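You operate a simulated robot arm through the tools that you are given. There is no shell and no other tool.

The job below is to be done with a simulated two-armed robot. You get a single attempt, and the scene is never put back.

JOB
Turn the console knob to sample Y7's shade, stand it in that number's ring and switch the lamp off.
Fine: shades 1 and 2 go in the green ring, 3 and 4 in the red; it is matched in the white ring with the lamp on. Set down upright: what you pick out.

Only the result counts: the job must be done as asked and must still hold three seconds after the hand-in. Knocking over, shifting, dropping, spilling or breaking anything else fails it.

ROBOT AND FRAMES
Two 7-joint arms with two-finger parallel grippers on one trunk that stands fixed in place. Base frame: the origin is at the foot of the trunk, x ahead of it, y to its left, z up; the work surface is at about z = 900. Readings come in mm, rad, newtons and seconds.
The left shoulder is at [130, 171, 1154], the right one opposite. With the tool pointing down near the work surface each hand reaches from about 440 to 920 mm from the base axis, measured 20 degrees to its own side. Payload 4.4 kg a hand.
Tool frame (each hand has its own): the origin (TCP) lies between the finger pads and is the grasp point; the fingertips stand 23 mm ahead of it; z points along the fingers, y is the line along which they close. Largest opening 94 mm; finger width 38, thickness 10; the body of the gripper, 54 by 96 mm, starts 39 mm behind the TCP.
Orientation is that of the tool frame in the base frame, as a unit quaternion [x, y, z, w]. With the fingers straight down and closing along the base's y, the tool's x points along the base's -x, its y along +y and its z along -z.

CONTROLS
- The arms move only by the tool move_arm. It takes "left_series", "right_series" or both (then of equal length, played together; a hand with none holds still); each is a list of rows, each a list of 7 numbers: the shift along the tool's x, y, z in mm, then the turn, a rotation vector about the tool's x, y, z in rad, then the finger opening in mm, from 0 to 94. In form: [[x, y, z, ax, ay, az, hand], ...]. A call has 1 to 20 rows; each row is the pose to reach, as a shift and turn from the pose commanded when the call began, along the tool's axes at that moment. Rows are played at 5 a second. More than 50 mm and 0.15 rad between two rows, or a gripper value outside its range, and nothing of the call is played. Where a pose cannot be reached the arm comes as near as it can. A force on the tool above 90 N (or 10 N above the force at the start of the call, whichever is more), or a blocked arm, ends the call early, and 0.2 s more pass. Each finger travels about 72 mm/s and halts on what it meets, pressing with about 32 N; the grip force reading is that of the motor and also rises with nothing between the fingers. The clock runs only during rows and for 0.2 s after the last one: add rows that repeat a pose to give the fingers time. It gives the time, the measured TCP pose, the force on the tool (base axes), the opening and the grip force at its end, in the units of the frame above (readings bear some noise), with the torque about the TCP (base axes, N m) and any sound that the robot's microphone picked up.
- Cameras (640 x 400 px; columns grow to the right, rows downward): "scene" is now at [222.2, -69.5, 1310.9]; the picture's right is [-0.73, -0.68, 0.00], its down [-0.27, 0.29, -0.92] and it looks along [0.62, -0.67, -0.40] (base axes); focal length 214 px, centre (320, 200). "left" rides on the left gripper at [86, -16, -74] in its tool frame; the picture's right is [0.18, 0.98, 0.00], its down [-0.58, 0.11, -0.81] and it looks along [-0.79, 0.15, 0.59] (tool axes); focal length 243 px, centre (320, 200). "right" rides on the right gripper at [86, 16, -74] in its tool frame; the picture's right is [-0.18, 0.98, 0.00], its down [-0.58, -0.11, -0.81] and it looks along [-0.79, -0.15, 0.59] (tool axes); focal length 243 px, centre (320, 200). There is no depth. A picture from a camera that has moved, and an enlarged one, comes with that camera's place and axes in the base frame and with its lens.
- grab_frame(camera): a new picture of that camera. It takes no simulated time.
- slide_trunk(by): moves the trunk up (or, below 0, down) by that many mm; the arms and the scene camera ride with it, the base frame stays. It gives what a move gives, with no picture.
- pan_tilt(pan, tilt): turns the head with the scene camera to pan (to the left, within 1.396 rad either way) and tilt (down, from -0.506 to 1.204), counted from straight ahead of the robot (the tilt from the chest, where the trunk bows). It gives what a move gives.
- zoom(camera, box): a new picture of the part [left, top, right, bottom] of that camera's present view, enlarged. It takes no simulated time.
- sign_off(): hands the job in; it is judged then, once.

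Nothing tells you positions but the pictures and the camera data. Unless the task says otherwise, let go and move clear before handing in.

The tools are called after "Request:" by a JSON object that holds its "name" and its "arguments". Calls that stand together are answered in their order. move_arm: Moves the arms, as the interface text tells. Its arguments: {"type":"object","properties":{"left_series":{"type":"array","items":{"type":"array","items":{"type":"number"}}},"right_series":{"type":"array","items":{"type":"array","items":{"type":"number"}}}},"required":[]} The other tools are called the same way: slide_trunk (by) moves the trunk up or down; pan_tilt (pan, tilt) turns the head that bears the scene camera; grab_frame (camera) takes a picture; zoom (camera, box) takes an enlarged picture of a part of a camera's view; sign_off () hands the job in.

At the start:

```text
time_s: 0.0
left_tcp_pos: [486.0, -94.8, 1231.0]
left_orientation: [0.0, 1.0, 0.0, 0.0]
left_wrist_force: [-0.5, 0.2, -0.1]
left_wrist_torque: [0.01, 0.04, 0.0]
left_grip_width: 93.8
left_grasp_force: 0.1
right_tcp_pos: [310.9, -455.4, 1276.9]
right_orientation: [0.001, 1.0, 0.0, 0.0]
right_wrist_force: [-0.4, 0.5, -0.5]
right_wrist_torque: [-0.02, 0.01, 0.02]
right_grip_width: 94.2
right_grasp_force: 0.1
trunk travel left (down, up): [-168.0, 221.0]
head pan, tilt (commanded): [-0.822, 0.407]
```

scene: 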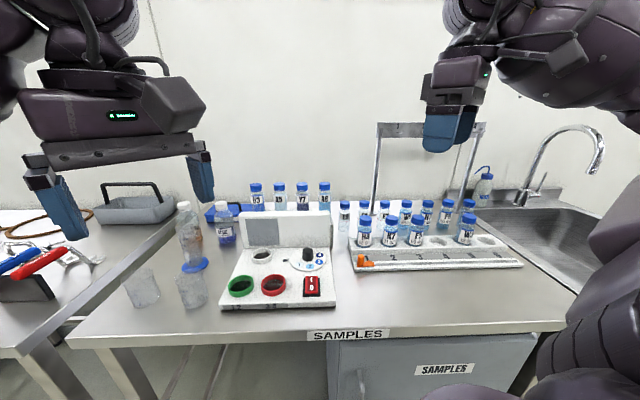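
right: 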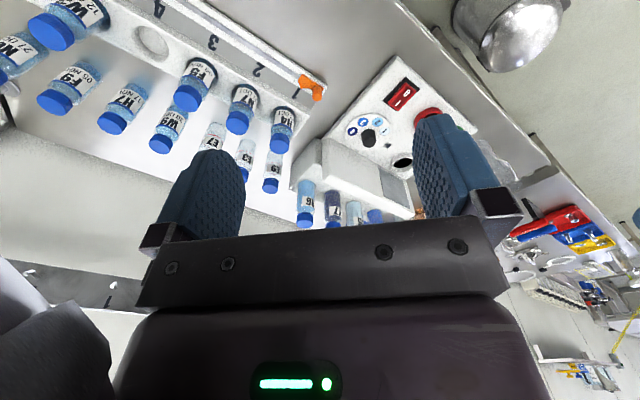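
left: 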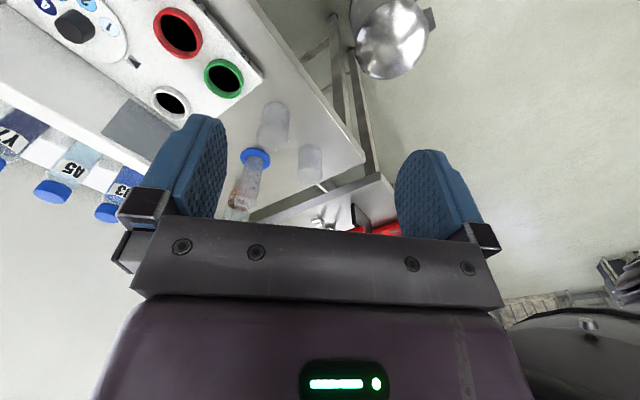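

I see a bench with a console (green, red, white rings, a knob and a red rocker switch), a row of bottles behind the console (Y7 seems among them) and a rack with more bottles. I'll take enlarged views first.

Request:
{"name": "zoom", "arguments": {"camera": "scene", "box": [210, 170, 350, 320]}}

Request:
{"name": "zoom", "arguments": {"camera": "scene", "box": [330, 180, 530, 290]}}

Request:
{"name": "zoom", "arguments": {"camera": "left", "box": [0, 0, 280, 230]}}

Request:
{"name": "zoom", "arguments": {"camera": "right", "box": [280, 40, 480, 240]}}

```text
2.67 times, centred on (280, 245) of scene
camera zoom: at [222.2, -69.5, 1310.9], right [-0.73, -0.68, 0.0], down [-0.27, 0.29, -0.92], along [0.62, -0.67, -0.4], focal length 572 px, centre (427, 80)
```

zoom: 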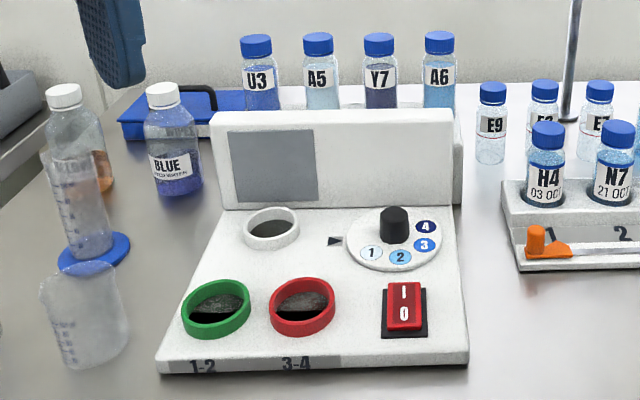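

```text
3.20 times, centred on (430, 235) of scene
camera zoom: at [222.2, -69.5, 1310.9], right [-0.73, -0.68, 0.0], down [-0.27, 0.29, -0.92], along [0.62, -0.67, -0.4], focal length 686 px, centre (-32, 88)
```

zoom: 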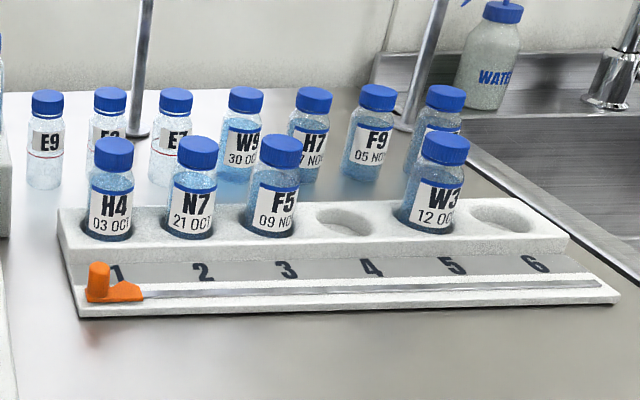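

```text
1.74 times, centred on (140, 115) of left
camera zoom: at [399.5, -111.0, 1306.9], right [-0.18, 0.98, 0.0], down [0.58, 0.11, 0.81], along [0.79, 0.15, -0.59], focal length 422 px, centre (633, 348)
```

zoom: 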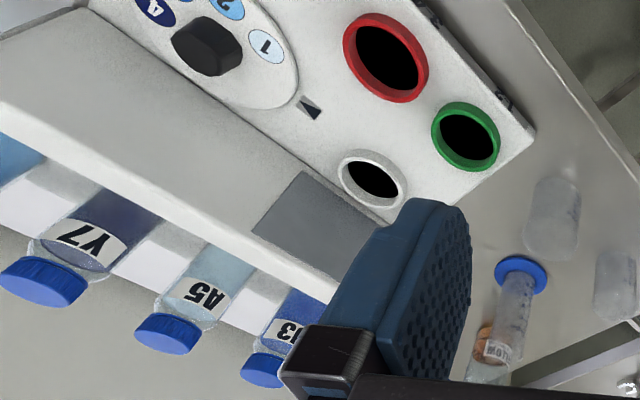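

```text
2.00 times, centred on (380, 140) of right
camera zoom: at [224.7, -439.6, 1352.1], right [0.18, 0.98, 0.0], down [0.58, -0.11, 0.81], along [0.79, -0.15, -0.59], focal length 485 px, centre (200, 320)
```

zoom: 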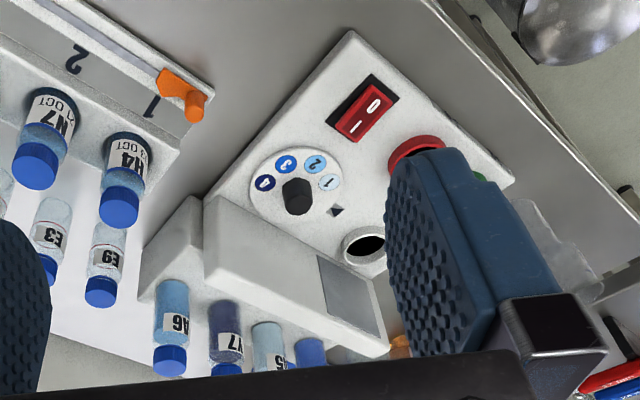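

Y7 stands behind the console panel at about (700, -501), with its cap at z≈1080. I'll look more closely at the knob, the pointer, the switch and the back shelf before moving.

Request:
{"name": "zoom", "arguments": {"camera": "scene", "box": [280, 235, 340, 310]}}

Request:
{"name": "zoom", "arguments": {"camera": "scene", "box": [235, 175, 345, 240]}}

Request:
{"name": "zoom", "arguments": {"camera": "right", "box": [330, 70, 430, 160]}}

Request:
{"name": "zoom", "arguments": {"camera": "left", "box": [0, 0, 160, 100]}}

```text
5.33 times, centred on (310, 272) of scene
camera zoom: at [222.2, -69.5, 1310.9], right [-0.73, -0.68, 0.0], down [-0.27, 0.29, -0.92], along [0.62, -0.67, -0.4], focal length 1144 px, centre (373, -187)
```

zoom: 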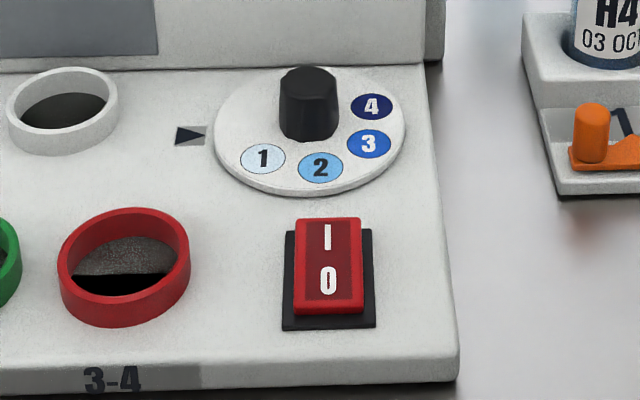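

```text
5.82 times, centred on (290, 208) of scene
camera zoom: at [222.2, -69.5, 1310.9], right [-0.73, -0.68, 0.0], down [-0.27, 0.29, -0.92], along [0.62, -0.67, -0.4], focal length 1248 px, centre (494, 156)
```

zoom: 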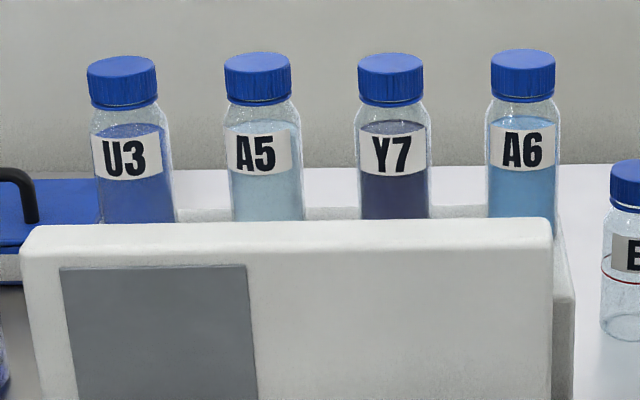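

```text
4.44 times, centred on (380, 115) of right
camera zoom: at [224.7, -439.6, 1352.1], right [0.18, 0.98, 0.0], down [0.58, -0.11, 0.81], along [0.79, -0.15, -0.59], focal length 1078 px, centre (53, 578)
```

zoom: 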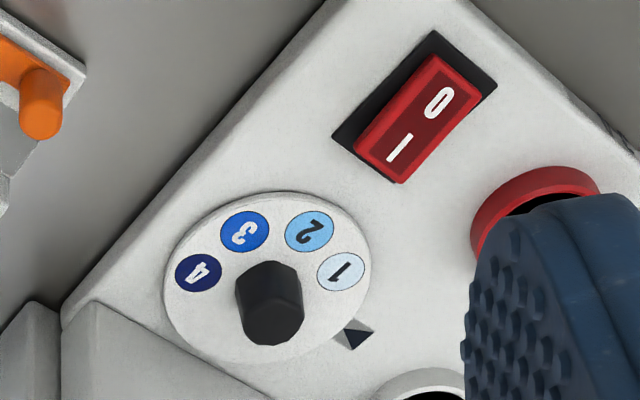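

```text
4.00 times, centred on (80, 50) of left
camera zoom: at [399.5, -111.0, 1306.9], right [-0.18, 0.98, 0.0], down [0.58, 0.11, 0.81], along [0.79, 0.15, -0.59], focal length 970 px, centre (1280, 800)
```

zoom: 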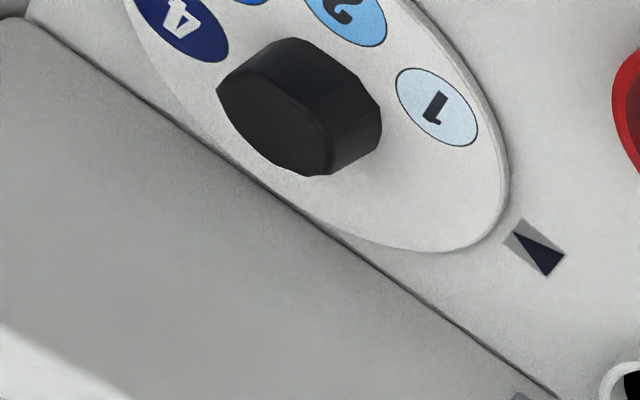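

Bench axes run at 45° to the base, bottle spacing is about 72 mm and Y7 sits at bench (u≈-141, v≈848). I'll first move the left hand out of the way and turn the right hand into line with the bench.

Request:
{"name": "move_arm", "arguments": {"left_series": [[0, 40, 0, 0, 0, 0, 94], [0, 80, 0, 0, 0, 0, 94], [0, 120, 0, 0, 0, 0, 94], [0, 160, 0, 0, 0, 0, 94], [0, 200, 0, 0, 0, 0, 94], [0, 240, 0, 0, 0, 0, 94], [0, 280, 0, 0, 0, 0, 94]], "right_series": [[0, 0, 0, 0, 0, 0.13, 94], [0, 0, 0, 0, 0, 0.26, 94], [0, 0, 0, 0, 0, 0.39, 94], [0, 0, 0, 0, 0, 0.52, 94], [0, 0, 0, 0, 0, 0.65, 94], [0, 0, 0, 0, 0, 0.7854, 94], [0, 0, 0, 0, 0, 0.7854, 94]]}}

```text
time_s: 1.6
left_tcp_pos: [483.6, 185.5, 1232.8]
left_orientation: [0.0, 1.0, 0.001, -0.001]
left_wrist_force: [-1.4, 0.7, 1.3]
left_wrist_torque: [0.0, -0.03, -0.02]
left_grip_width: 93.7
left_grasp_force: 0.1
right_tcp_pos: [310.9, -455.2, 1277.6]
right_orientation: [0.382, 0.924, 0.0, 0.001]
right_wrist_force: [1.3, 1.1, 0.2]
right_wrist_torque: [-0.01, 0.01, -0.01]
right_grip_width: 93.9
right_grasp_force: 0.0
trunk travel left (down, up): [-168.0, 221.0]
head pan, tilt (commanded): [-0.822, 0.407]
```

The right hand is now aligned with the bench. I'll slide it left along the bench to look at the console squarely.

Request:
{"name": "move_arm", "arguments": {"right_series": [[10, 40, 0, 0, 0, 0, 94], [20, 80, 0, 0, 0, 0, 94], [30, 120, 0, 0, 0, 0, 94], [40, 160, 0, 0, 0, 0, 94], [50, 200, 0, 0, 0, 0, 94], [60, 240, 0, 0, 0, 0, 94], [60, 240, 0, 0, 0, 0, 94]]}}

Request:
{"name": "grab_frame", "arguments": {"camera": "right"}}

Request:
{"name": "grab_frame", "arguments": {"camera": "scene"}}

```text
time_s: 3.2
left_tcp_pos: [484.4, 183.9, 1231.7]
left_orientation: [0.0, 1.0, 0.0, 0.0]
left_wrist_force: [0.0, -0.1, -0.5]
left_wrist_torque: [0.04, 0.0, 0.01]
left_grip_width: 94.3
left_grasp_force: 0.2
right_tcp_pos: [438.8, -245.3, 1276.5]
right_orientation: [0.383, 0.924, 0.001, 0.0]
right_wrist_force: [0.1, -0.6, 0.1]
right_wrist_torque: [-0.01, -0.01, 0.01]
right_grip_width: 94.2
right_grasp_force: 0.2
trunk travel left (down, up): [-168.0, 221.0]
head pan, tilt (commanded): [-0.822, 0.407]
```

```text
taken
camera right: at [388.7, -172.7, 1351.9], right [0.83, 0.56, 0.0], down [0.33, -0.49, 0.81], along [0.46, -0.66, -0.59], focal length 243 px, centre (320, 200)
```

right: 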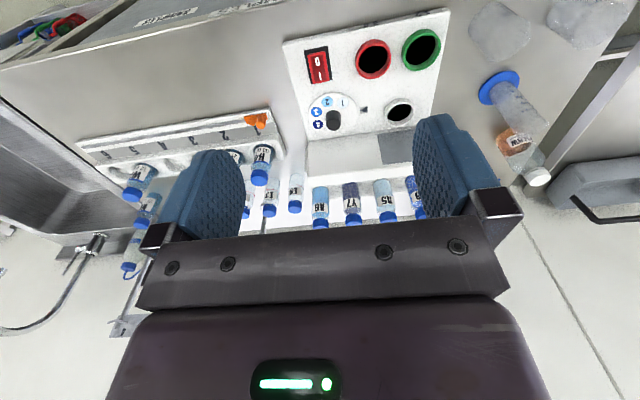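

```text
taken
camera scene: at [222.1, -70.2, 1311.0], right [-0.73, -0.68, 0.0], down [-0.27, 0.29, -0.92], along [0.62, -0.67, -0.4], focal length 214 px, centre (320, 200)
```

scene: 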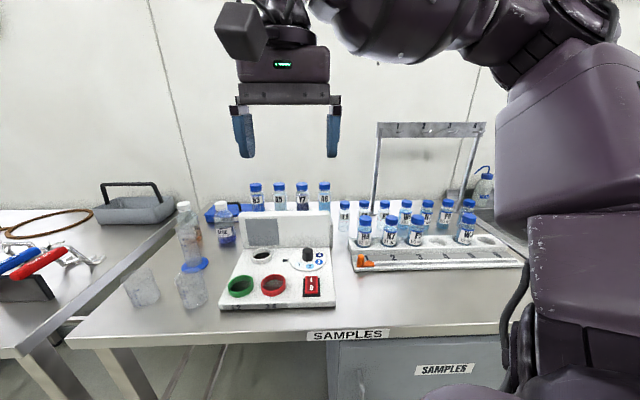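

Request:
{"name": "zoom", "arguments": {"camera": "right", "box": [270, 0, 470, 140]}}

Request:
{"name": "zoom", "arguments": {"camera": "right", "box": [240, 130, 440, 240]}}

Request:
{"name": "zoom", "arguments": {"camera": "right", "box": [290, 35, 380, 145]}}

```text
2.86 times, centred on (370, 70) of right
camera zoom: at [388.7, -172.7, 1351.9], right [0.83, 0.56, 0.0], down [0.33, -0.49, 0.81], along [0.46, -0.66, -0.59], focal length 693 px, centre (177, 571)
```

zoom: 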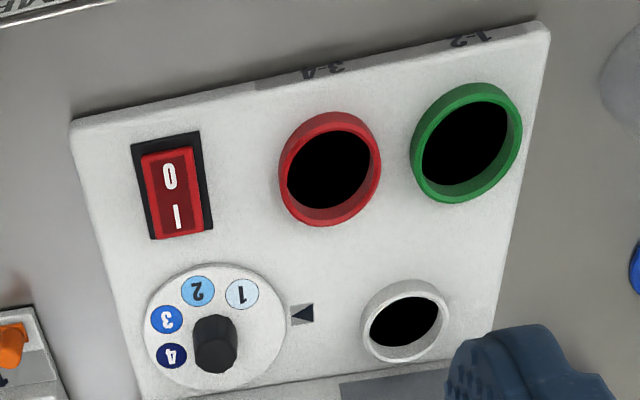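

```text
3.20 times, centred on (340, 185) of right
camera zoom: at [388.7, -172.7, 1351.9], right [0.83, 0.56, 0.0], down [0.33, -0.49, 0.81], along [0.46, -0.66, -0.59], focal length 776 px, centre (256, 248)
```

zoom: 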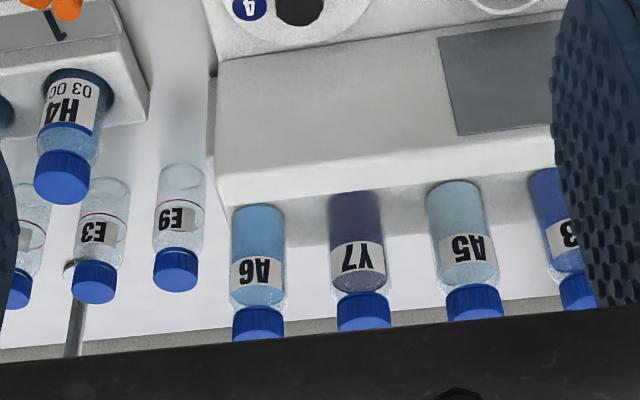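

```text
3.64 times, centred on (335, 90) of right
camera zoom: at [388.7, -172.7, 1351.9], right [0.83, 0.56, 0.0], down [0.33, -0.49, 0.81], along [0.46, -0.66, -0.59], focal length 882 px, centre (266, 600)
```

zoom: 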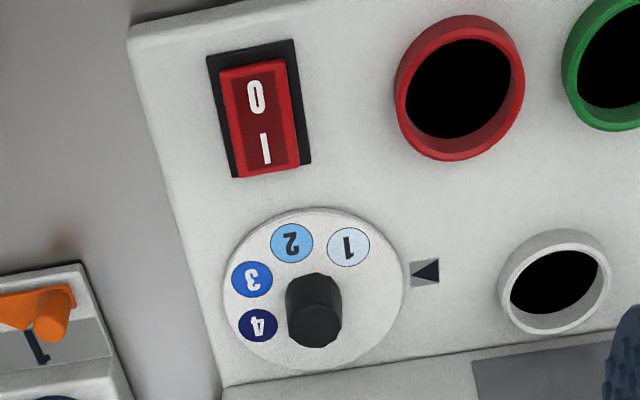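

I see the console squarely now: the white ring is at about u=-254, v=703 and the knob at u=-124, v=691. The panel top is at z≈1028, with the Y7 row behind it. Next I move the right hand above Y7, still well clear, to look down at it.

Request:
{"name": "move_arm", "arguments": {"right_series": [[-40, 0, 10, 0, 0, 0, 70], [-80, 1, 20, 0, 0, 0, 70], [-120, 1, 30, 0, 0, 0, 70], [-160, 2, 40, 0, 0, 0, 70], [-200, 2, 50, 0, 0, 0, 70], [-240, 3, 60, 0, 0, 0, 70], [-280, 3, 70, 0, 0, 0, 70], [-320, 4, 80, 0, 0, 0, 70], [-360, 4, 86, 0, 0, 0, 70], [-360, 4, 86, 0, 0, 0, 70]]}}

Request:
{"name": "grab_frame", "arguments": {"camera": "right"}}

Request:
{"name": "grab_frame", "arguments": {"camera": "scene"}}

```text
time_s: 5.4
left_tcp_pos: [483.9, 183.7, 1232.9]
left_orientation: [0.0, 1.0, 0.0, 0.001]
left_wrist_force: [0.8, 0.6, 0.1]
left_wrist_torque: [0.01, -0.03, 0.0]
left_grip_width: 93.8
left_grasp_force: 0.1
right_tcp_pos: [694.7, -493.6, 1193.2]
right_orientation: [0.382, 0.924, 0.0, 0.001]
right_wrist_force: [0.1, 0.3, 1.0]
right_wrist_torque: [0.0, -0.06, -0.02]
right_grip_width: 70.0
right_grasp_force: 0.0
trunk travel left (down, up): [-168.0, 221.0]
head pan, tilt (commanded): [-0.822, 0.407]
```

```text
taken
camera right: at [644.8, -422.0, 1268.3], right [0.82, 0.57, 0.0], down [0.33, -0.49, 0.81], along [0.46, -0.66, -0.59], focal length 243 px, centre (320, 200)
```

right: 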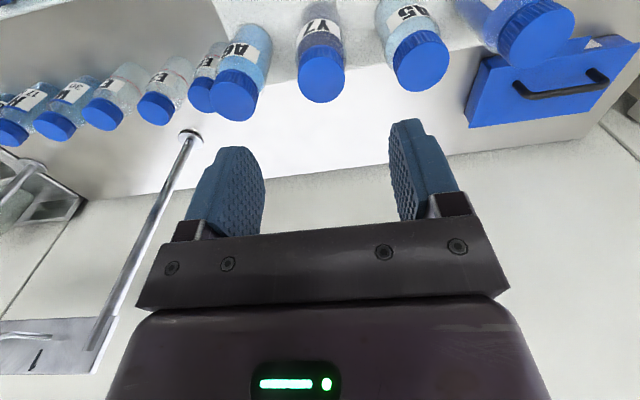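

```text
taken
camera scene: at [221.2, -69.2, 1311.4], right [-0.73, -0.68, 0.0], down [-0.27, 0.29, -0.92], along [0.62, -0.67, -0.4], focal length 214 px, centre (320, 200)
```

scene: 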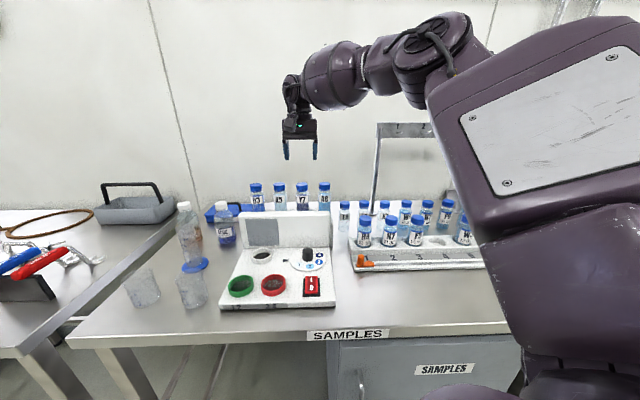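

Y7's cap is visible ahead of and below the fingers. I'll zoom in to fix its position and see how it sits on the shelf.

Request:
{"name": "zoom", "arguments": {"camera": "right", "box": [200, 0, 440, 150]}}

Request:
{"name": "zoom", "arguments": {"camera": "scene", "box": [240, 170, 340, 250]}}

```text
2.67 times, centred on (320, 75) of right
camera zoom: at [644.8, -422.0, 1268.3], right [0.82, 0.57, 0.0], down [0.33, -0.49, 0.81], along [0.46, -0.66, -0.59], focal length 647 px, centre (320, 533)
```

zoom: 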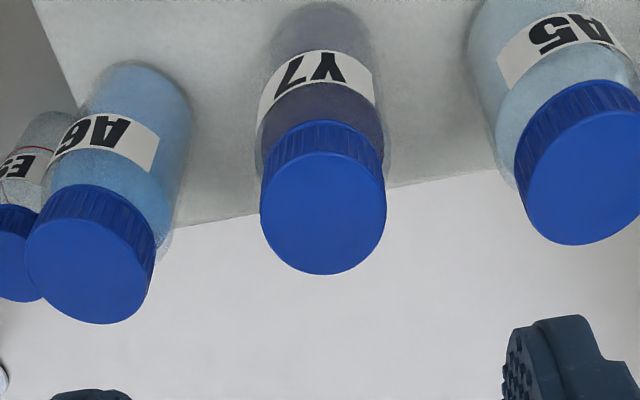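

```text
5.00 times, centred on (290, 210) of scene
camera zoom: at [221.2, -69.2, 1311.4], right [-0.73, -0.68, 0.0], down [-0.27, 0.29, -0.92], along [0.62, -0.67, -0.4], focal length 1072 px, centre (470, 150)
```

zoom: 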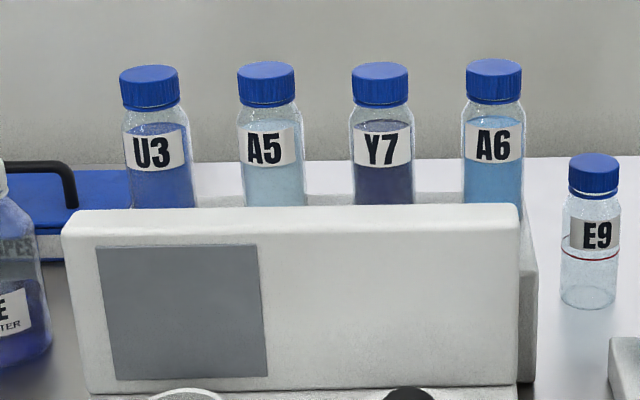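

Y7's cap top is at about u=-141, v=844–848, z≈1091 and its base at z≈980. I'll descend partway, with the fingertips still above the caps, and look again.

Request:
{"name": "move_arm", "arguments": {"right_series": [[-2, -1, 30, 0, 0, 0, 62], [-4, -1, 66, 0, 0, 0, 62], [-4, -1, 66, 0, 0, 0, 62]]}}

Request:
{"name": "grab_frame", "arguments": {"camera": "right"}}

Request:
{"name": "zoom", "arguments": {"camera": "scene", "box": [240, 130, 340, 250]}}

```text
time_s: 6.2
left_tcp_pos: [485.0, 184.4, 1232.1]
left_orientation: [-0.001, 1.0, 0.0, 0.001]
left_wrist_force: [-0.7, 1.3, -0.6]
left_wrist_torque: [0.02, 0.0, -0.03]
left_grip_width: 94.1
left_grasp_force: 0.1
right_tcp_pos: [697.1, -497.6, 1124.8]
right_orientation: [0.382, 0.924, 0.0, 0.0]
right_wrist_force: [-1.1, 0.0, 0.1]
right_wrist_torque: [0.03, -0.01, -0.02]
right_grip_width: 62.2
right_grasp_force: 0.0
trunk travel left (down, up): [-168.0, 221.0]
head pan, tilt (commanded): [-0.822, 0.407]
```

```text
taken
camera right: at [647.4, -425.4, 1200.8], right [0.82, 0.57, 0.0], down [0.33, -0.49, 0.81], along [0.46, -0.67, -0.59], focal length 243 px, centre (320, 200)
```

right: 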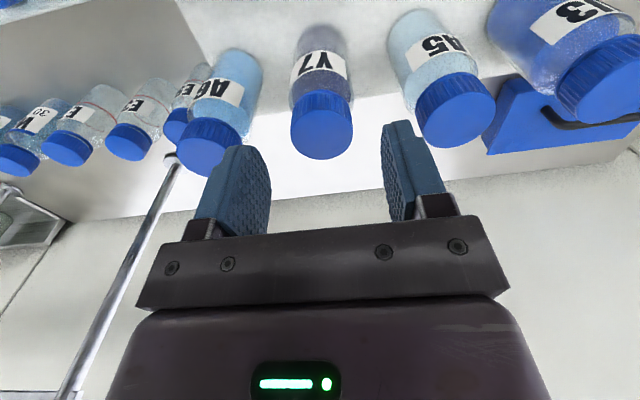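

```text
3.33 times, centred on (290, 190) of scene
camera zoom: at [221.6, -69.3, 1311.2], right [-0.73, -0.68, 0.0], down [-0.27, 0.29, -0.92], along [0.62, -0.67, -0.4], focal length 715 px, centre (420, 233)
```

zoom: 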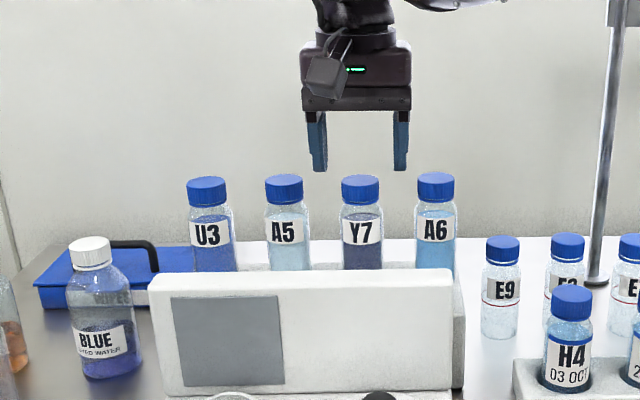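

The hand is centred over Y7 to within a couple of millimetres. I'll narrow the fingers slightly so both sides clear, and check from the scene camera before going down.

Request:
{"name": "move_arm", "arguments": {"right_series": [[0, 0, 10, 0, 0, 0, 55], [0, 0, 10, 0, 0, 0, 55]]}}

Request:
{"name": "zoom", "arguments": {"camera": "scene", "box": [260, 150, 330, 220]}}

Request:
{"name": "zoom", "arguments": {"camera": "right", "box": [180, 0, 480, 240]}}

```text
time_s: 6.8
left_tcp_pos: [484.9, 183.9, 1231.7]
left_orientation: [0.0, 1.0, 0.0, 0.0]
left_wrist_force: [0.0, 0.3, -0.2]
left_wrist_torque: [-0.02, -0.02, 0.05]
left_grip_width: 94.0
left_grasp_force: 0.1
right_tcp_pos: [697.4, -498.5, 1115.4]
right_orientation: [0.383, 0.924, 0.0, 0.0]
right_wrist_force: [0.8, -0.2, 0.5]
right_wrist_torque: [0.0, 0.01, -0.04]
right_grip_width: 55.1
right_grasp_force: 0.1
trunk travel left (down, up): [-168.0, 221.0]
head pan, tilt (commanded): [-0.822, 0.407]
```

```text
5.71 times, centred on (295, 185) of scene
camera zoom: at [222.0, -69.4, 1311.0], right [-0.73, -0.68, 0.0], down [-0.27, 0.29, -0.92], along [0.62, -0.67, -0.4], focal length 1226 px, centre (463, 286)
```

zoom: 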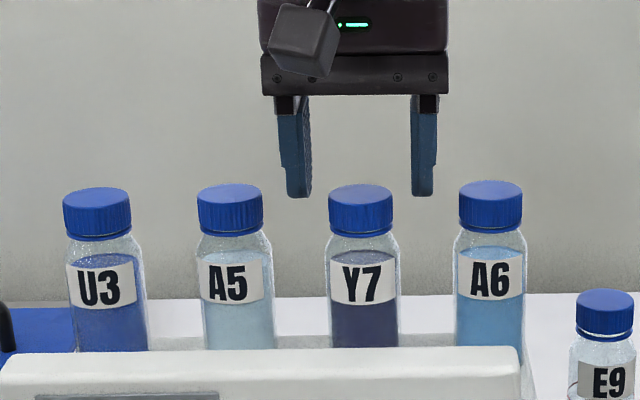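

```text
1.67 times, centred on (330, 120) of right
camera zoom: at [647.8, -425.6, 1190.6], right [0.82, 0.57, 0.0], down [0.33, -0.49, 0.81], along [0.46, -0.67, -0.59], focal length 404 px, centre (303, 333)
```

zoom: 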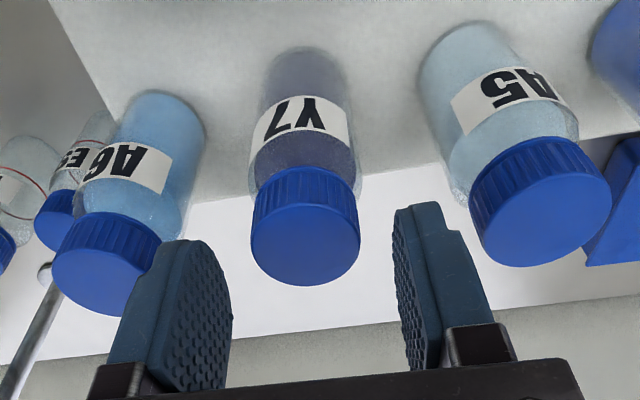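

The fingers are centred on Y7 with about 6–7 mm free on each side. I'm descending so the pads take the upper body just below the cap, then closing.

Request:
{"name": "move_arm", "arguments": {"right_series": [[0, 0, 15, 0, 0, 0, 55], [0, 0, 30, 0, 0, 0, 55], [0, 0, 43, 0, 0, 0, 55], [0, 0, 54, 0, 0, 0, 55], [0, 0, 54, 0, 0, 0, 55]]}}

Request:
{"name": "zoom", "arguments": {"camera": "scene", "box": [260, 150, 330, 220]}}

Request:
{"name": "grab_frame", "arguments": {"camera": "right"}}

```text
time_s: 8.0
left_tcp_pos: [484.3, 183.9, 1231.5]
left_orientation: [0.0, 1.0, 0.001, 0.0]
left_wrist_force: [0.2, 0.2, 0.2]
left_wrist_torque: [-0.01, 0.0, 0.02]
left_grip_width: 93.9
left_grasp_force: 0.1
right_tcp_pos: [698.3, -497.3, 1060.3]
right_orientation: [0.383, 0.924, 0.0, -0.001]
right_wrist_force: [-0.1, 0.6, 0.5]
right_wrist_torque: [0.0, 0.01, -0.03]
right_grip_width: 54.9
right_grasp_force: 0.0
trunk travel left (down, up): [-168.0, 221.0]
head pan, tilt (commanded): [-0.822, 0.407]
```

```text
5.71 times, centred on (295, 185) of scene
camera zoom: at [222.0, -69.4, 1311.0], right [-0.73, -0.68, 0.0], down [-0.27, 0.29, -0.92], along [0.62, -0.67, -0.4], focal length 1226 px, centre (463, 286)
```

zoom: 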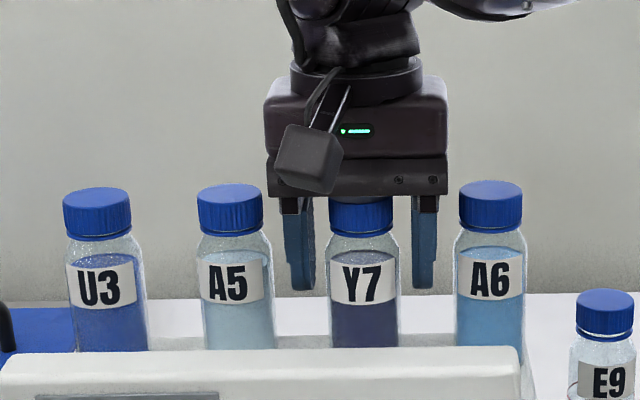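

```text
taken
camera right: at [648.3, -425.3, 1136.0], right [0.82, 0.57, 0.0], down [0.33, -0.49, 0.81], along [0.46, -0.67, -0.59], focal length 243 px, centre (320, 200)
```

right: 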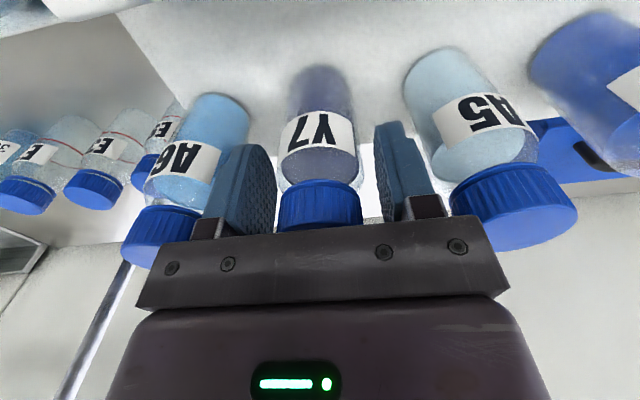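

Clear on both sides with no contact. Closing now.

Request:
{"name": "move_arm", "arguments": {"right_series": [[0, 0, 0, 0, 0, 0, 46], [0, 0, 0, 0, 0, 0, 40], [0, 0, 0, 0, 0, 0, 30], [0, 0, 0, 0, 0, 0, 20], [0, 0, 0, 0, 0, 0, 20]]}}

Request:
{"name": "zoom", "arguments": {"camera": "scene", "box": [260, 150, 330, 220]}}

```text
time_s: 9.2
left_tcp_pos: [483.8, 184.8, 1231.7]
left_orientation: [0.0, 1.0, 0.0, 0.0]
left_wrist_force: [0.1, -0.1, 0.2]
left_wrist_torque: [0.03, -0.03, -0.06]
left_grip_width: 94.0
left_grasp_force: 0.0
right_tcp_pos: [697.6, -498.5, 1060.6]
right_orientation: [0.382, 0.924, 0.001, 0.0]
right_wrist_force: [0.5, 0.6, -0.2]
right_wrist_torque: [0.0, 0.0, -0.01]
right_grip_width: 41.0
right_grasp_force: 31.7
trunk travel left (down, up): [-168.0, 221.0]
head pan, tilt (commanded): [-0.822, 0.407]
```

```text
5.71 times, centred on (295, 185) of scene
camera zoom: at [222.3, -69.5, 1310.9], right [-0.73, -0.68, 0.0], down [-0.27, 0.29, -0.92], along [0.62, -0.67, -0.4], focal length 1226 px, centre (463, 286)
```

zoom: 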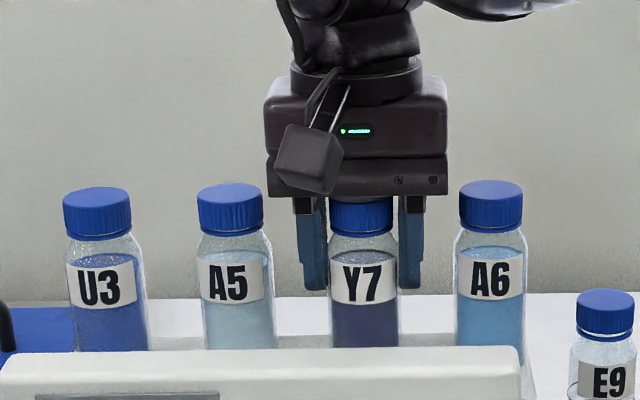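

Y7 is held at 41 mm opening. I'm lifting it slowly straight up, clear of the neighbours and the panel.

Request:
{"name": "move_arm", "arguments": {"right_series": [[0, 0, -5, 0, 0, 0, 20], [0, 0, -15, 0, 0, 0, 20], [0, 0, -30, 0, 0, 0, 20], [0, 0, -50, 0, 0, 0, 20], [0, 0, -75, 0, 0, 0, 20], [0, 0, -100, 0, 0, 0, 20], [0, 0, -110, 0, 0, 0, 20], [0, 0, -110, 0, 0, 0, 20]]}}

Request:
{"name": "grab_frame", "arguments": {"camera": "scene"}}

Request:
{"name": "grab_frame", "arguments": {"camera": "right"}}

```text
time_s: 11.0
left_tcp_pos: [485.1, 185.0, 1231.8]
left_orientation: [0.0, 1.0, 0.0, 0.0]
left_wrist_force: [-1.1, -1.2, 1.0]
left_wrist_torque: [-0.04, 0.01, 0.0]
left_grip_width: 94.0
left_grasp_force: 0.1
right_tcp_pos: [698.0, -498.6, 1170.5]
right_orientation: [0.383, 0.924, 0.0, 0.001]
right_wrist_force: [0.3, -0.3, -1.0]
right_wrist_torque: [0.0, 0.0, 0.01]
right_grip_width: 40.8
right_grasp_force: 32.0
trunk travel left (down, up): [-168.0, 221.0]
head pan, tilt (commanded): [-0.822, 0.407]
```

```text
taken
camera scene: at [222.3, -69.5, 1310.9], right [-0.73, -0.68, 0.0], down [-0.27, 0.29, -0.92], along [0.62, -0.67, -0.4], focal length 214 px, centre (320, 200)
```

scene: 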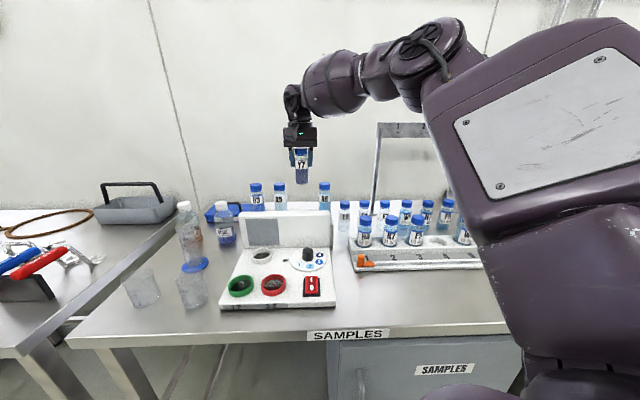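

```text
taken
camera right: at [648.6, -426.1, 1246.1], right [0.82, 0.57, 0.0], down [0.33, -0.49, 0.81], along [0.46, -0.66, -0.59], focal length 243 px, centre (320, 200)
```

right: 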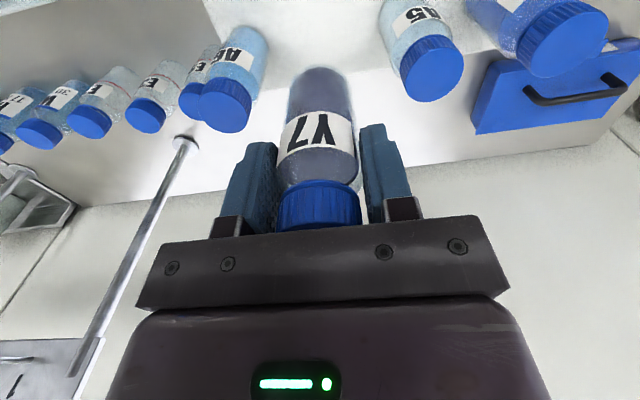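

Y7 is up and upright in the hand. I'll measure the bottle below the grip and the white ring accurately before carrying it over.

Request:
{"name": "zoom", "arguments": {"camera": "scene", "box": [275, 110, 330, 190]}}

Request:
{"name": "zoom", "arguments": {"camera": "scene", "box": [215, 205, 345, 315]}}

```text
5.00 times, centred on (302, 150) of scene
camera zoom: at [222.3, -69.5, 1310.9], right [-0.73, -0.68, 0.0], down [-0.27, 0.29, -0.92], along [0.62, -0.67, -0.4], focal length 1072 px, centre (408, 450)
```

zoom: 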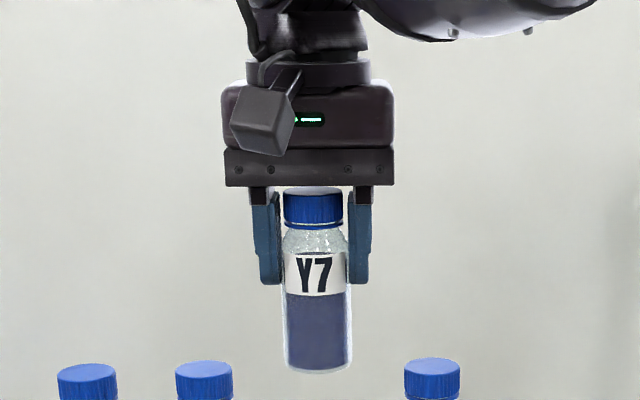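

```text
3.64 times, centred on (280, 260) of scene
camera zoom: at [222.3, -69.5, 1310.9], right [-0.73, -0.68, 0.0], down [-0.27, 0.29, -0.92], along [0.62, -0.67, -0.4], focal length 780 px, centre (466, -18)
```

zoom: 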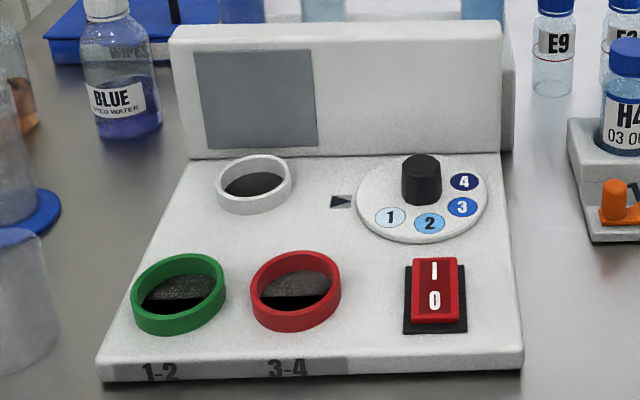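

Request:
{"name": "zoom", "arguments": {"camera": "right", "box": [220, 40, 420, 240]}}

```text
2.00 times, centred on (320, 140) of right
camera zoom: at [648.6, -426.1, 1246.1], right [0.82, 0.57, 0.0], down [0.33, -0.49, 0.81], along [0.46, -0.66, -0.59], focal length 485 px, centre (320, 320)
```

zoom: 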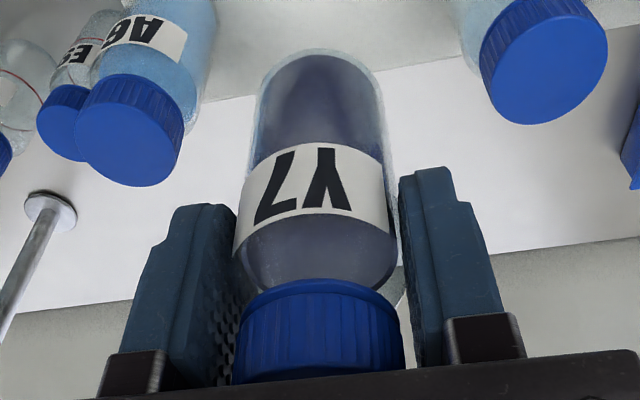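

The bottle hangs upright, with its axis within 1–2 mm of the TCP and its base 80 mm below. Carrying it forward over the panel, then left above the white ring.

Request:
{"name": "move_arm", "arguments": {"right_series": [[20, 0, 0, 0, 0, 0, 20], [55, 0, 0, 0, 0, 0, 20], [95, 0, 0, 0, 0, 0, 20], [130, 10, 0, 0, 0, 0, 20], [142.5, 40, 0, 0, 0, 0, 20], [142.5, 80, 0, 0, 0, 0, 20], [142.5, 105, 0, 0, 0, 0, 20], [142.5, 113, 0, 0, 0, 0, 20], [142.5, 113, 40, 0, 0, 0, 20], [142.5, 113, 80, 0, 0, 0, 20], [142.5, 113, 110, 0, 0, 0, 20], [142.5, 113, 110, 0, 0, 0, 20]]}}

Request:
{"name": "grab_frame", "arguments": {"camera": "scene"}}

Request:
{"name": "grab_frame", "arguments": {"camera": "right"}}

```text
time_s: 13.6
left_tcp_pos: [484.5, 183.6, 1232.4]
left_orientation: [0.0, 1.0, 0.0, 0.0]
left_wrist_force: [-0.2, -0.8, 0.4]
left_wrist_torque: [0.01, -0.02, 0.0]
left_grip_width: 94.2
left_grasp_force: 0.1
right_tcp_pos: [674.3, -317.8, 1061.3]
right_orientation: [0.382, 0.924, 0.001, 0.0]
right_wrist_force: [0.0, -0.4, -0.5]
right_wrist_torque: [0.01, -0.01, 0.02]
right_grip_width: 40.8
right_grasp_force: 32.1
trunk travel left (down, up): [-168.0, 221.0]
head pan, tilt (commanded): [-0.822, 0.407]
```

```text
taken
camera scene: at [221.7, -69.4, 1311.2], right [-0.73, -0.68, 0.0], down [-0.27, 0.29, -0.92], along [0.62, -0.67, -0.4], focal length 214 px, centre (320, 200)
```

scene: 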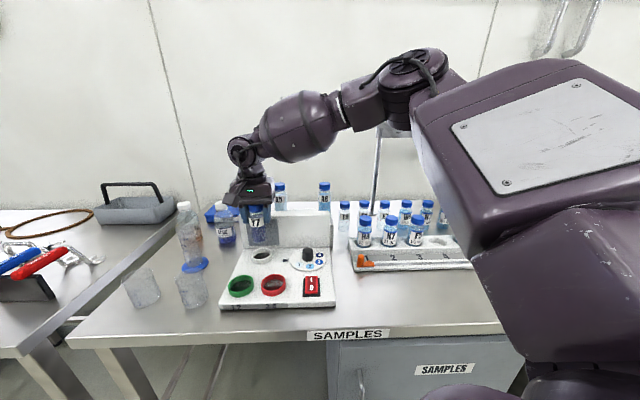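

```text
taken
camera right: at [625.3, -244.9, 1136.6], right [0.82, 0.57, 0.0], down [0.33, -0.49, 0.81], along [0.46, -0.66, -0.59], focal length 243 px, centre (320, 200)
```

right: 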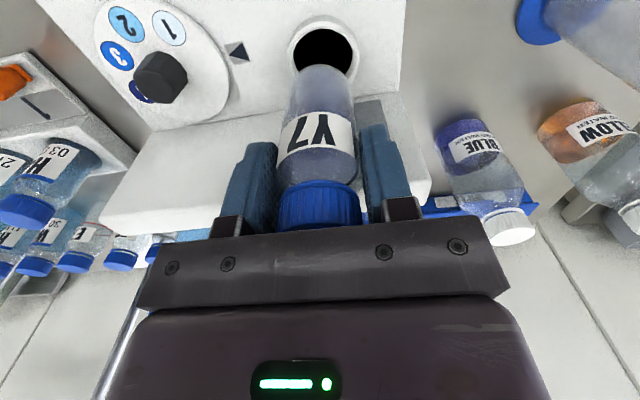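

The bottle is above the white ring. Checking the alignment in both views.

Request:
{"name": "zoom", "arguments": {"camera": "right", "box": [250, 0, 410, 110]}}

Request:
{"name": "zoom", "arguments": {"camera": "scene", "box": [220, 170, 310, 290]}}

```text
3.64 times, centred on (330, 55) of right
camera zoom: at [625.3, -244.9, 1136.6], right [0.82, 0.57, 0.0], down [0.33, -0.49, 0.81], along [0.46, -0.66, -0.59], focal length 882 px, centre (284, 727)
```

zoom: 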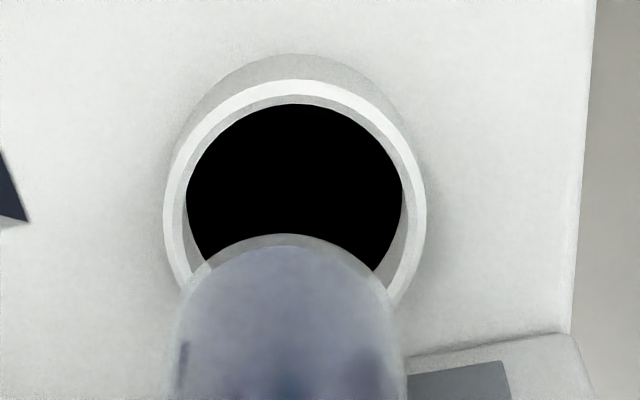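

```text
3.33 times, centred on (265, 230) of scene
camera zoom: at [221.7, -69.4, 1311.2], right [-0.73, -0.68, 0.0], down [-0.27, 0.29, -0.92], along [0.62, -0.67, -0.4], focal length 715 px, centre (503, 100)
```

zoom: 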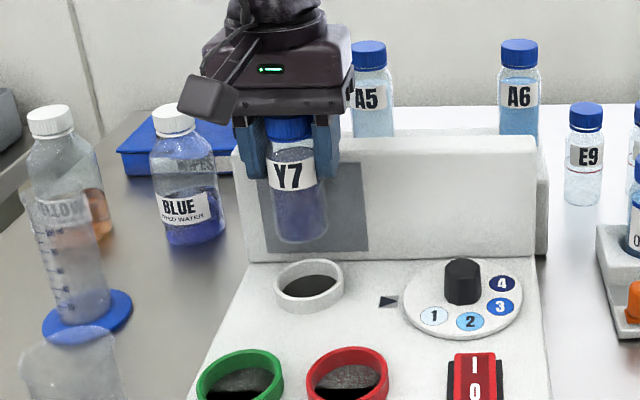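

Request:
{"name": "zoom", "arguments": {"camera": "scene", "box": [240, 200, 285, 275]}}

Request:
{"name": "zoom", "arguments": {"camera": "right", "box": [270, 0, 380, 200]}}

Request:
{"name": "grab_frame", "arguments": {"camera": "left"}}

```text
5.33 times, centred on (262, 238) of scene
camera zoom: at [221.7, -69.4, 1311.2], right [-0.73, -0.68, 0.0], down [-0.27, 0.29, -0.92], along [0.62, -0.67, -0.4], focal length 1144 px, centre (627, 0)
```

zoom: 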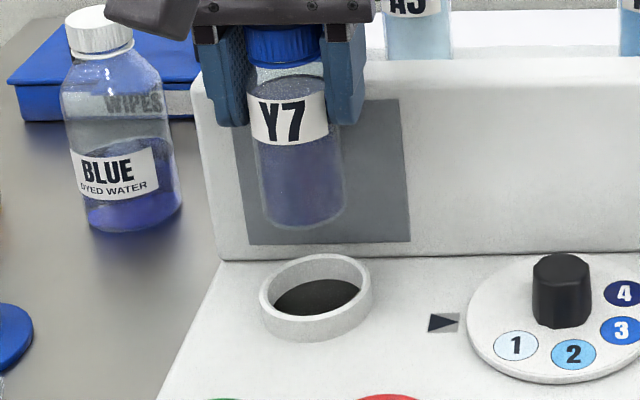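

```text
2.00 times, centred on (325, 100) of right
camera zoom: at [625.3, -244.9, 1136.6], right [0.82, 0.57, 0.0], down [0.33, -0.49, 0.81], along [0.46, -0.66, -0.59], focal length 485 px, centre (310, 400)
```

zoom: 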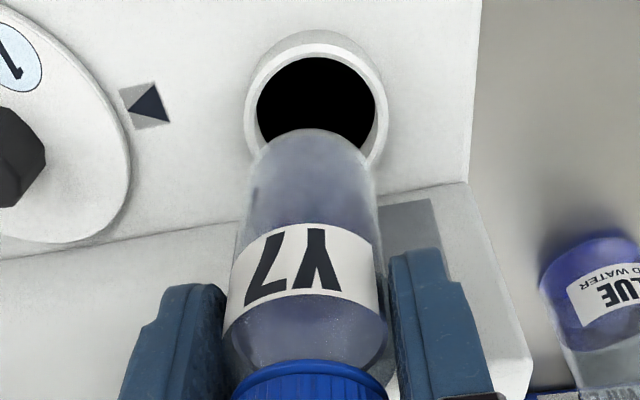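

```text
taken
camera left: at [397.9, 168.3, 1307.7], right [-0.18, 0.98, 0.0], down [0.58, 0.11, 0.81], along [0.79, 0.15, -0.59], focal length 243 px, centre (320, 200)
```

left: 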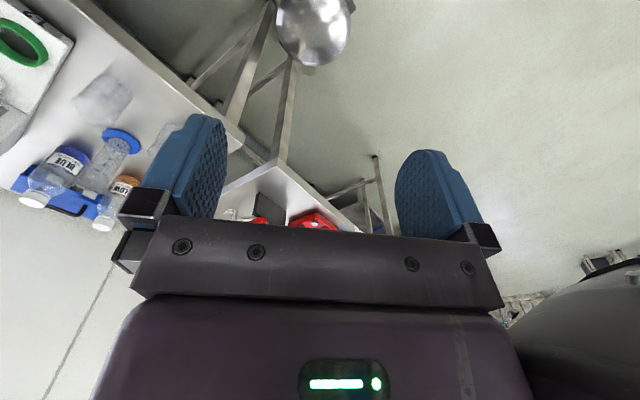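

The estimates agree to a few millimetres. I'll go down to just above the rim, shifting 2 mm towards the panel, so that parallax no longer matters, and check again.

Request:
{"name": "move_arm", "arguments": {"right_series": [[-2, 0.5, 15, 0, 0, 0, 20], [-2, 0.5, 30, 0, 0, 0, 20], [-2, 0.5, 39, 0, 0, 0, 20], [-2, 0.5, 39, 0, 0, 0, 20]]}}

Request:
{"name": "zoom", "arguments": {"camera": "scene", "box": [240, 200, 285, 275]}}

Request:
{"name": "zoom", "arguments": {"camera": "right", "box": [270, 0, 380, 130]}}

```text
time_s: 14.6
left_tcp_pos: [483.5, 183.3, 1232.8]
left_orientation: [0.0, 1.0, 0.0, 0.001]
left_wrist_force: [0.3, -0.1, 0.0]
left_wrist_torque: [0.01, -0.01, 0.01]
left_grip_width: 94.3
left_grasp_force: 0.1
right_tcp_pos: [677.8, -317.8, 1021.8]
right_orientation: [0.382, 0.924, 0.0, 0.001]
right_wrist_force: [-0.1, 1.0, -0.4]
right_wrist_torque: [0.0, -0.01, -0.05]
right_grip_width: 40.9
right_grasp_force: 32.1
trunk travel left (down, up): [-168.0, 221.0]
head pan, tilt (commanded): [-0.822, 0.407]
```

```text
5.33 times, centred on (262, 238) of scene
camera zoom: at [222.1, -69.4, 1311.0], right [-0.73, -0.68, 0.0], down [-0.27, 0.29, -0.92], along [0.62, -0.67, -0.4], focal length 1144 px, centre (627, 0)
```

zoom: 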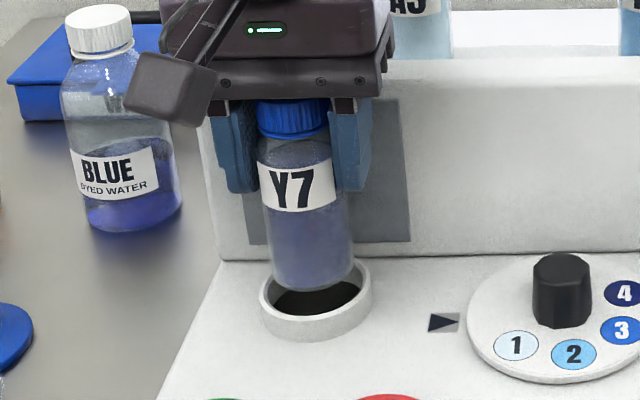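

```text
3.08 times, centred on (325, 65) of right
camera zoom: at [628.5, -246.5, 1097.1], right [0.82, 0.57, 0.0], down [0.33, -0.49, 0.81], along [0.46, -0.67, -0.59], focal length 746 px, centre (305, 615)
```

zoom: 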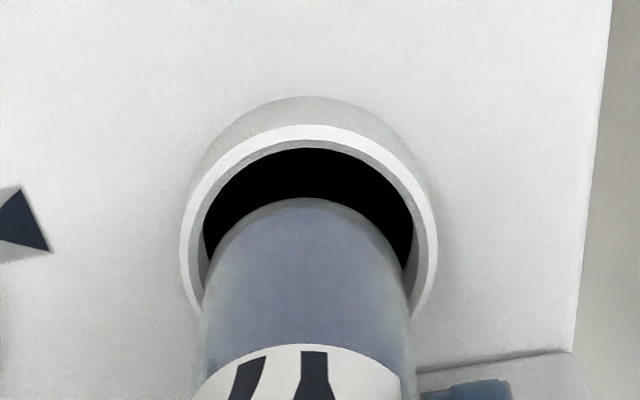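

Bottle and ring line up to about 1 mm in both views. Lowering into the ring in small steps and watching the force.

Request:
{"name": "move_arm", "arguments": {"right_series": [[0, 0, 6, 0, 0, 0, 20], [0, 0, 12, 0, 0, 0, 20], [0, 0, 17, 0, 0, 0, 20], [0, 0, 17, 0, 0, 0, 20]]}}

Request:
{"name": "zoom", "arguments": {"camera": "right", "box": [270, 0, 380, 130]}}

Request:
{"name": "zoom", "arguments": {"camera": "scene", "box": [240, 200, 285, 275]}}

```text
time_s: 15.6
left_tcp_pos: [483.7, 184.7, 1232.1]
left_orientation: [0.0, 1.0, 0.0, -0.001]
left_wrist_force: [-1.0, 0.1, -0.8]
left_wrist_torque: [0.01, 0.04, 0.01]
left_grip_width: 93.9
left_grasp_force: 0.1
right_tcp_pos: [677.5, -317.9, 1004.7]
right_orientation: [0.382, 0.924, 0.0, 0.0]
right_wrist_force: [-0.4, 0.1, -0.7]
right_wrist_torque: [0.0, -0.02, -0.01]
right_grip_width: 41.1
right_grasp_force: 32.2
trunk travel left (down, up): [-168.0, 221.0]
head pan, tilt (commanded): [-0.822, 0.407]
```

```text
3.08 times, centred on (325, 65) of right
camera zoom: at [629.1, -246.2, 1080.3], right [0.82, 0.57, 0.0], down [0.33, -0.49, 0.81], along [0.46, -0.67, -0.59], focal length 746 px, centre (305, 615)
```

zoom: 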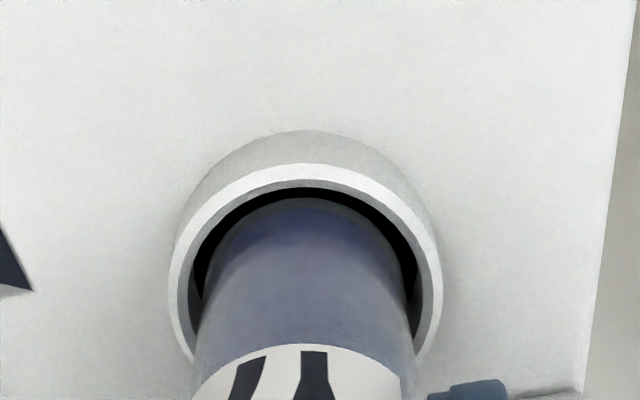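

```text
5.33 times, centred on (262, 238) of scene
camera zoom: at [222.1, -69.5, 1311.0], right [-0.73, -0.68, 0.0], down [-0.27, 0.29, -0.92], along [0.62, -0.67, -0.4], focal length 1144 px, centre (627, 0)
```

zoom: 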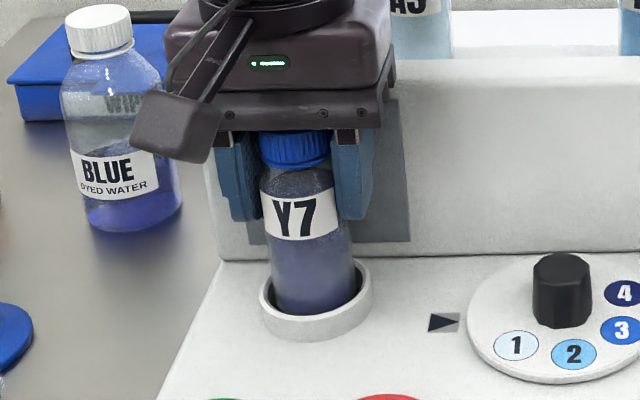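

The base is inside the ring with no contact. Continuing down in 2 mm steps.

Request:
{"name": "move_arm", "arguments": {"right_series": [[0, 0, 2, 0, 0, 0, 20], [0, 0, 4, 0, 0, 0, 20], [0, 0, 4, 0, 0, 0, 20]]}}

```text
time_s: 16.4
left_tcp_pos: [484.5, 184.8, 1232.2]
left_orientation: [0.0, 1.0, 0.0, 0.0]
left_wrist_force: [-0.3, -0.7, 0.5]
left_wrist_torque: [0.03, 0.01, -0.01]
left_grip_width: 94.0
left_grasp_force: 0.0
right_tcp_pos: [679.2, -318.5, 1000.4]
right_orientation: [0.382, 0.924, 0.0, 0.0]
right_wrist_force: [0.5, 0.3, -0.8]
right_wrist_torque: [0.0, -0.02, -0.02]
right_grip_width: 41.1
right_grasp_force: 31.5
trunk travel left (down, up): [-168.0, 221.0]
head pan, tilt (commanded): [-0.822, 0.407]
```

Request:
{"name": "move_arm", "arguments": {"right_series": [[0, 0, 1.5, 0, 0, 0, 20], [0, 0, 3, 0, 0, 0, 20], [0, 0, 3, 0, 0, 0, 20]]}}

```text
time_s: 17.2
left_tcp_pos: [483.9, 184.3, 1232.6]
left_orientation: [0.0, 1.0, 0.0, 0.001]
left_wrist_force: [-0.1, 0.0, 0.0]
left_wrist_torque: [-0.04, 0.01, 0.0]
left_grip_width: 93.8
left_grasp_force: 0.1
right_tcp_pos: [678.1, -318.1, 999.9]
right_orientation: [0.383, 0.924, 0.001, 0.001]
right_wrist_force: [0.4, -2.4, 9.5]
right_wrist_torque: [-0.13, 0.01, 0.03]
right_grip_width: 40.8
right_grasp_force: 32.3
trunk travel left (down, up): [-168.0, 221.0]
head pan, tilt (commanded): [-0.822, 0.407]
```

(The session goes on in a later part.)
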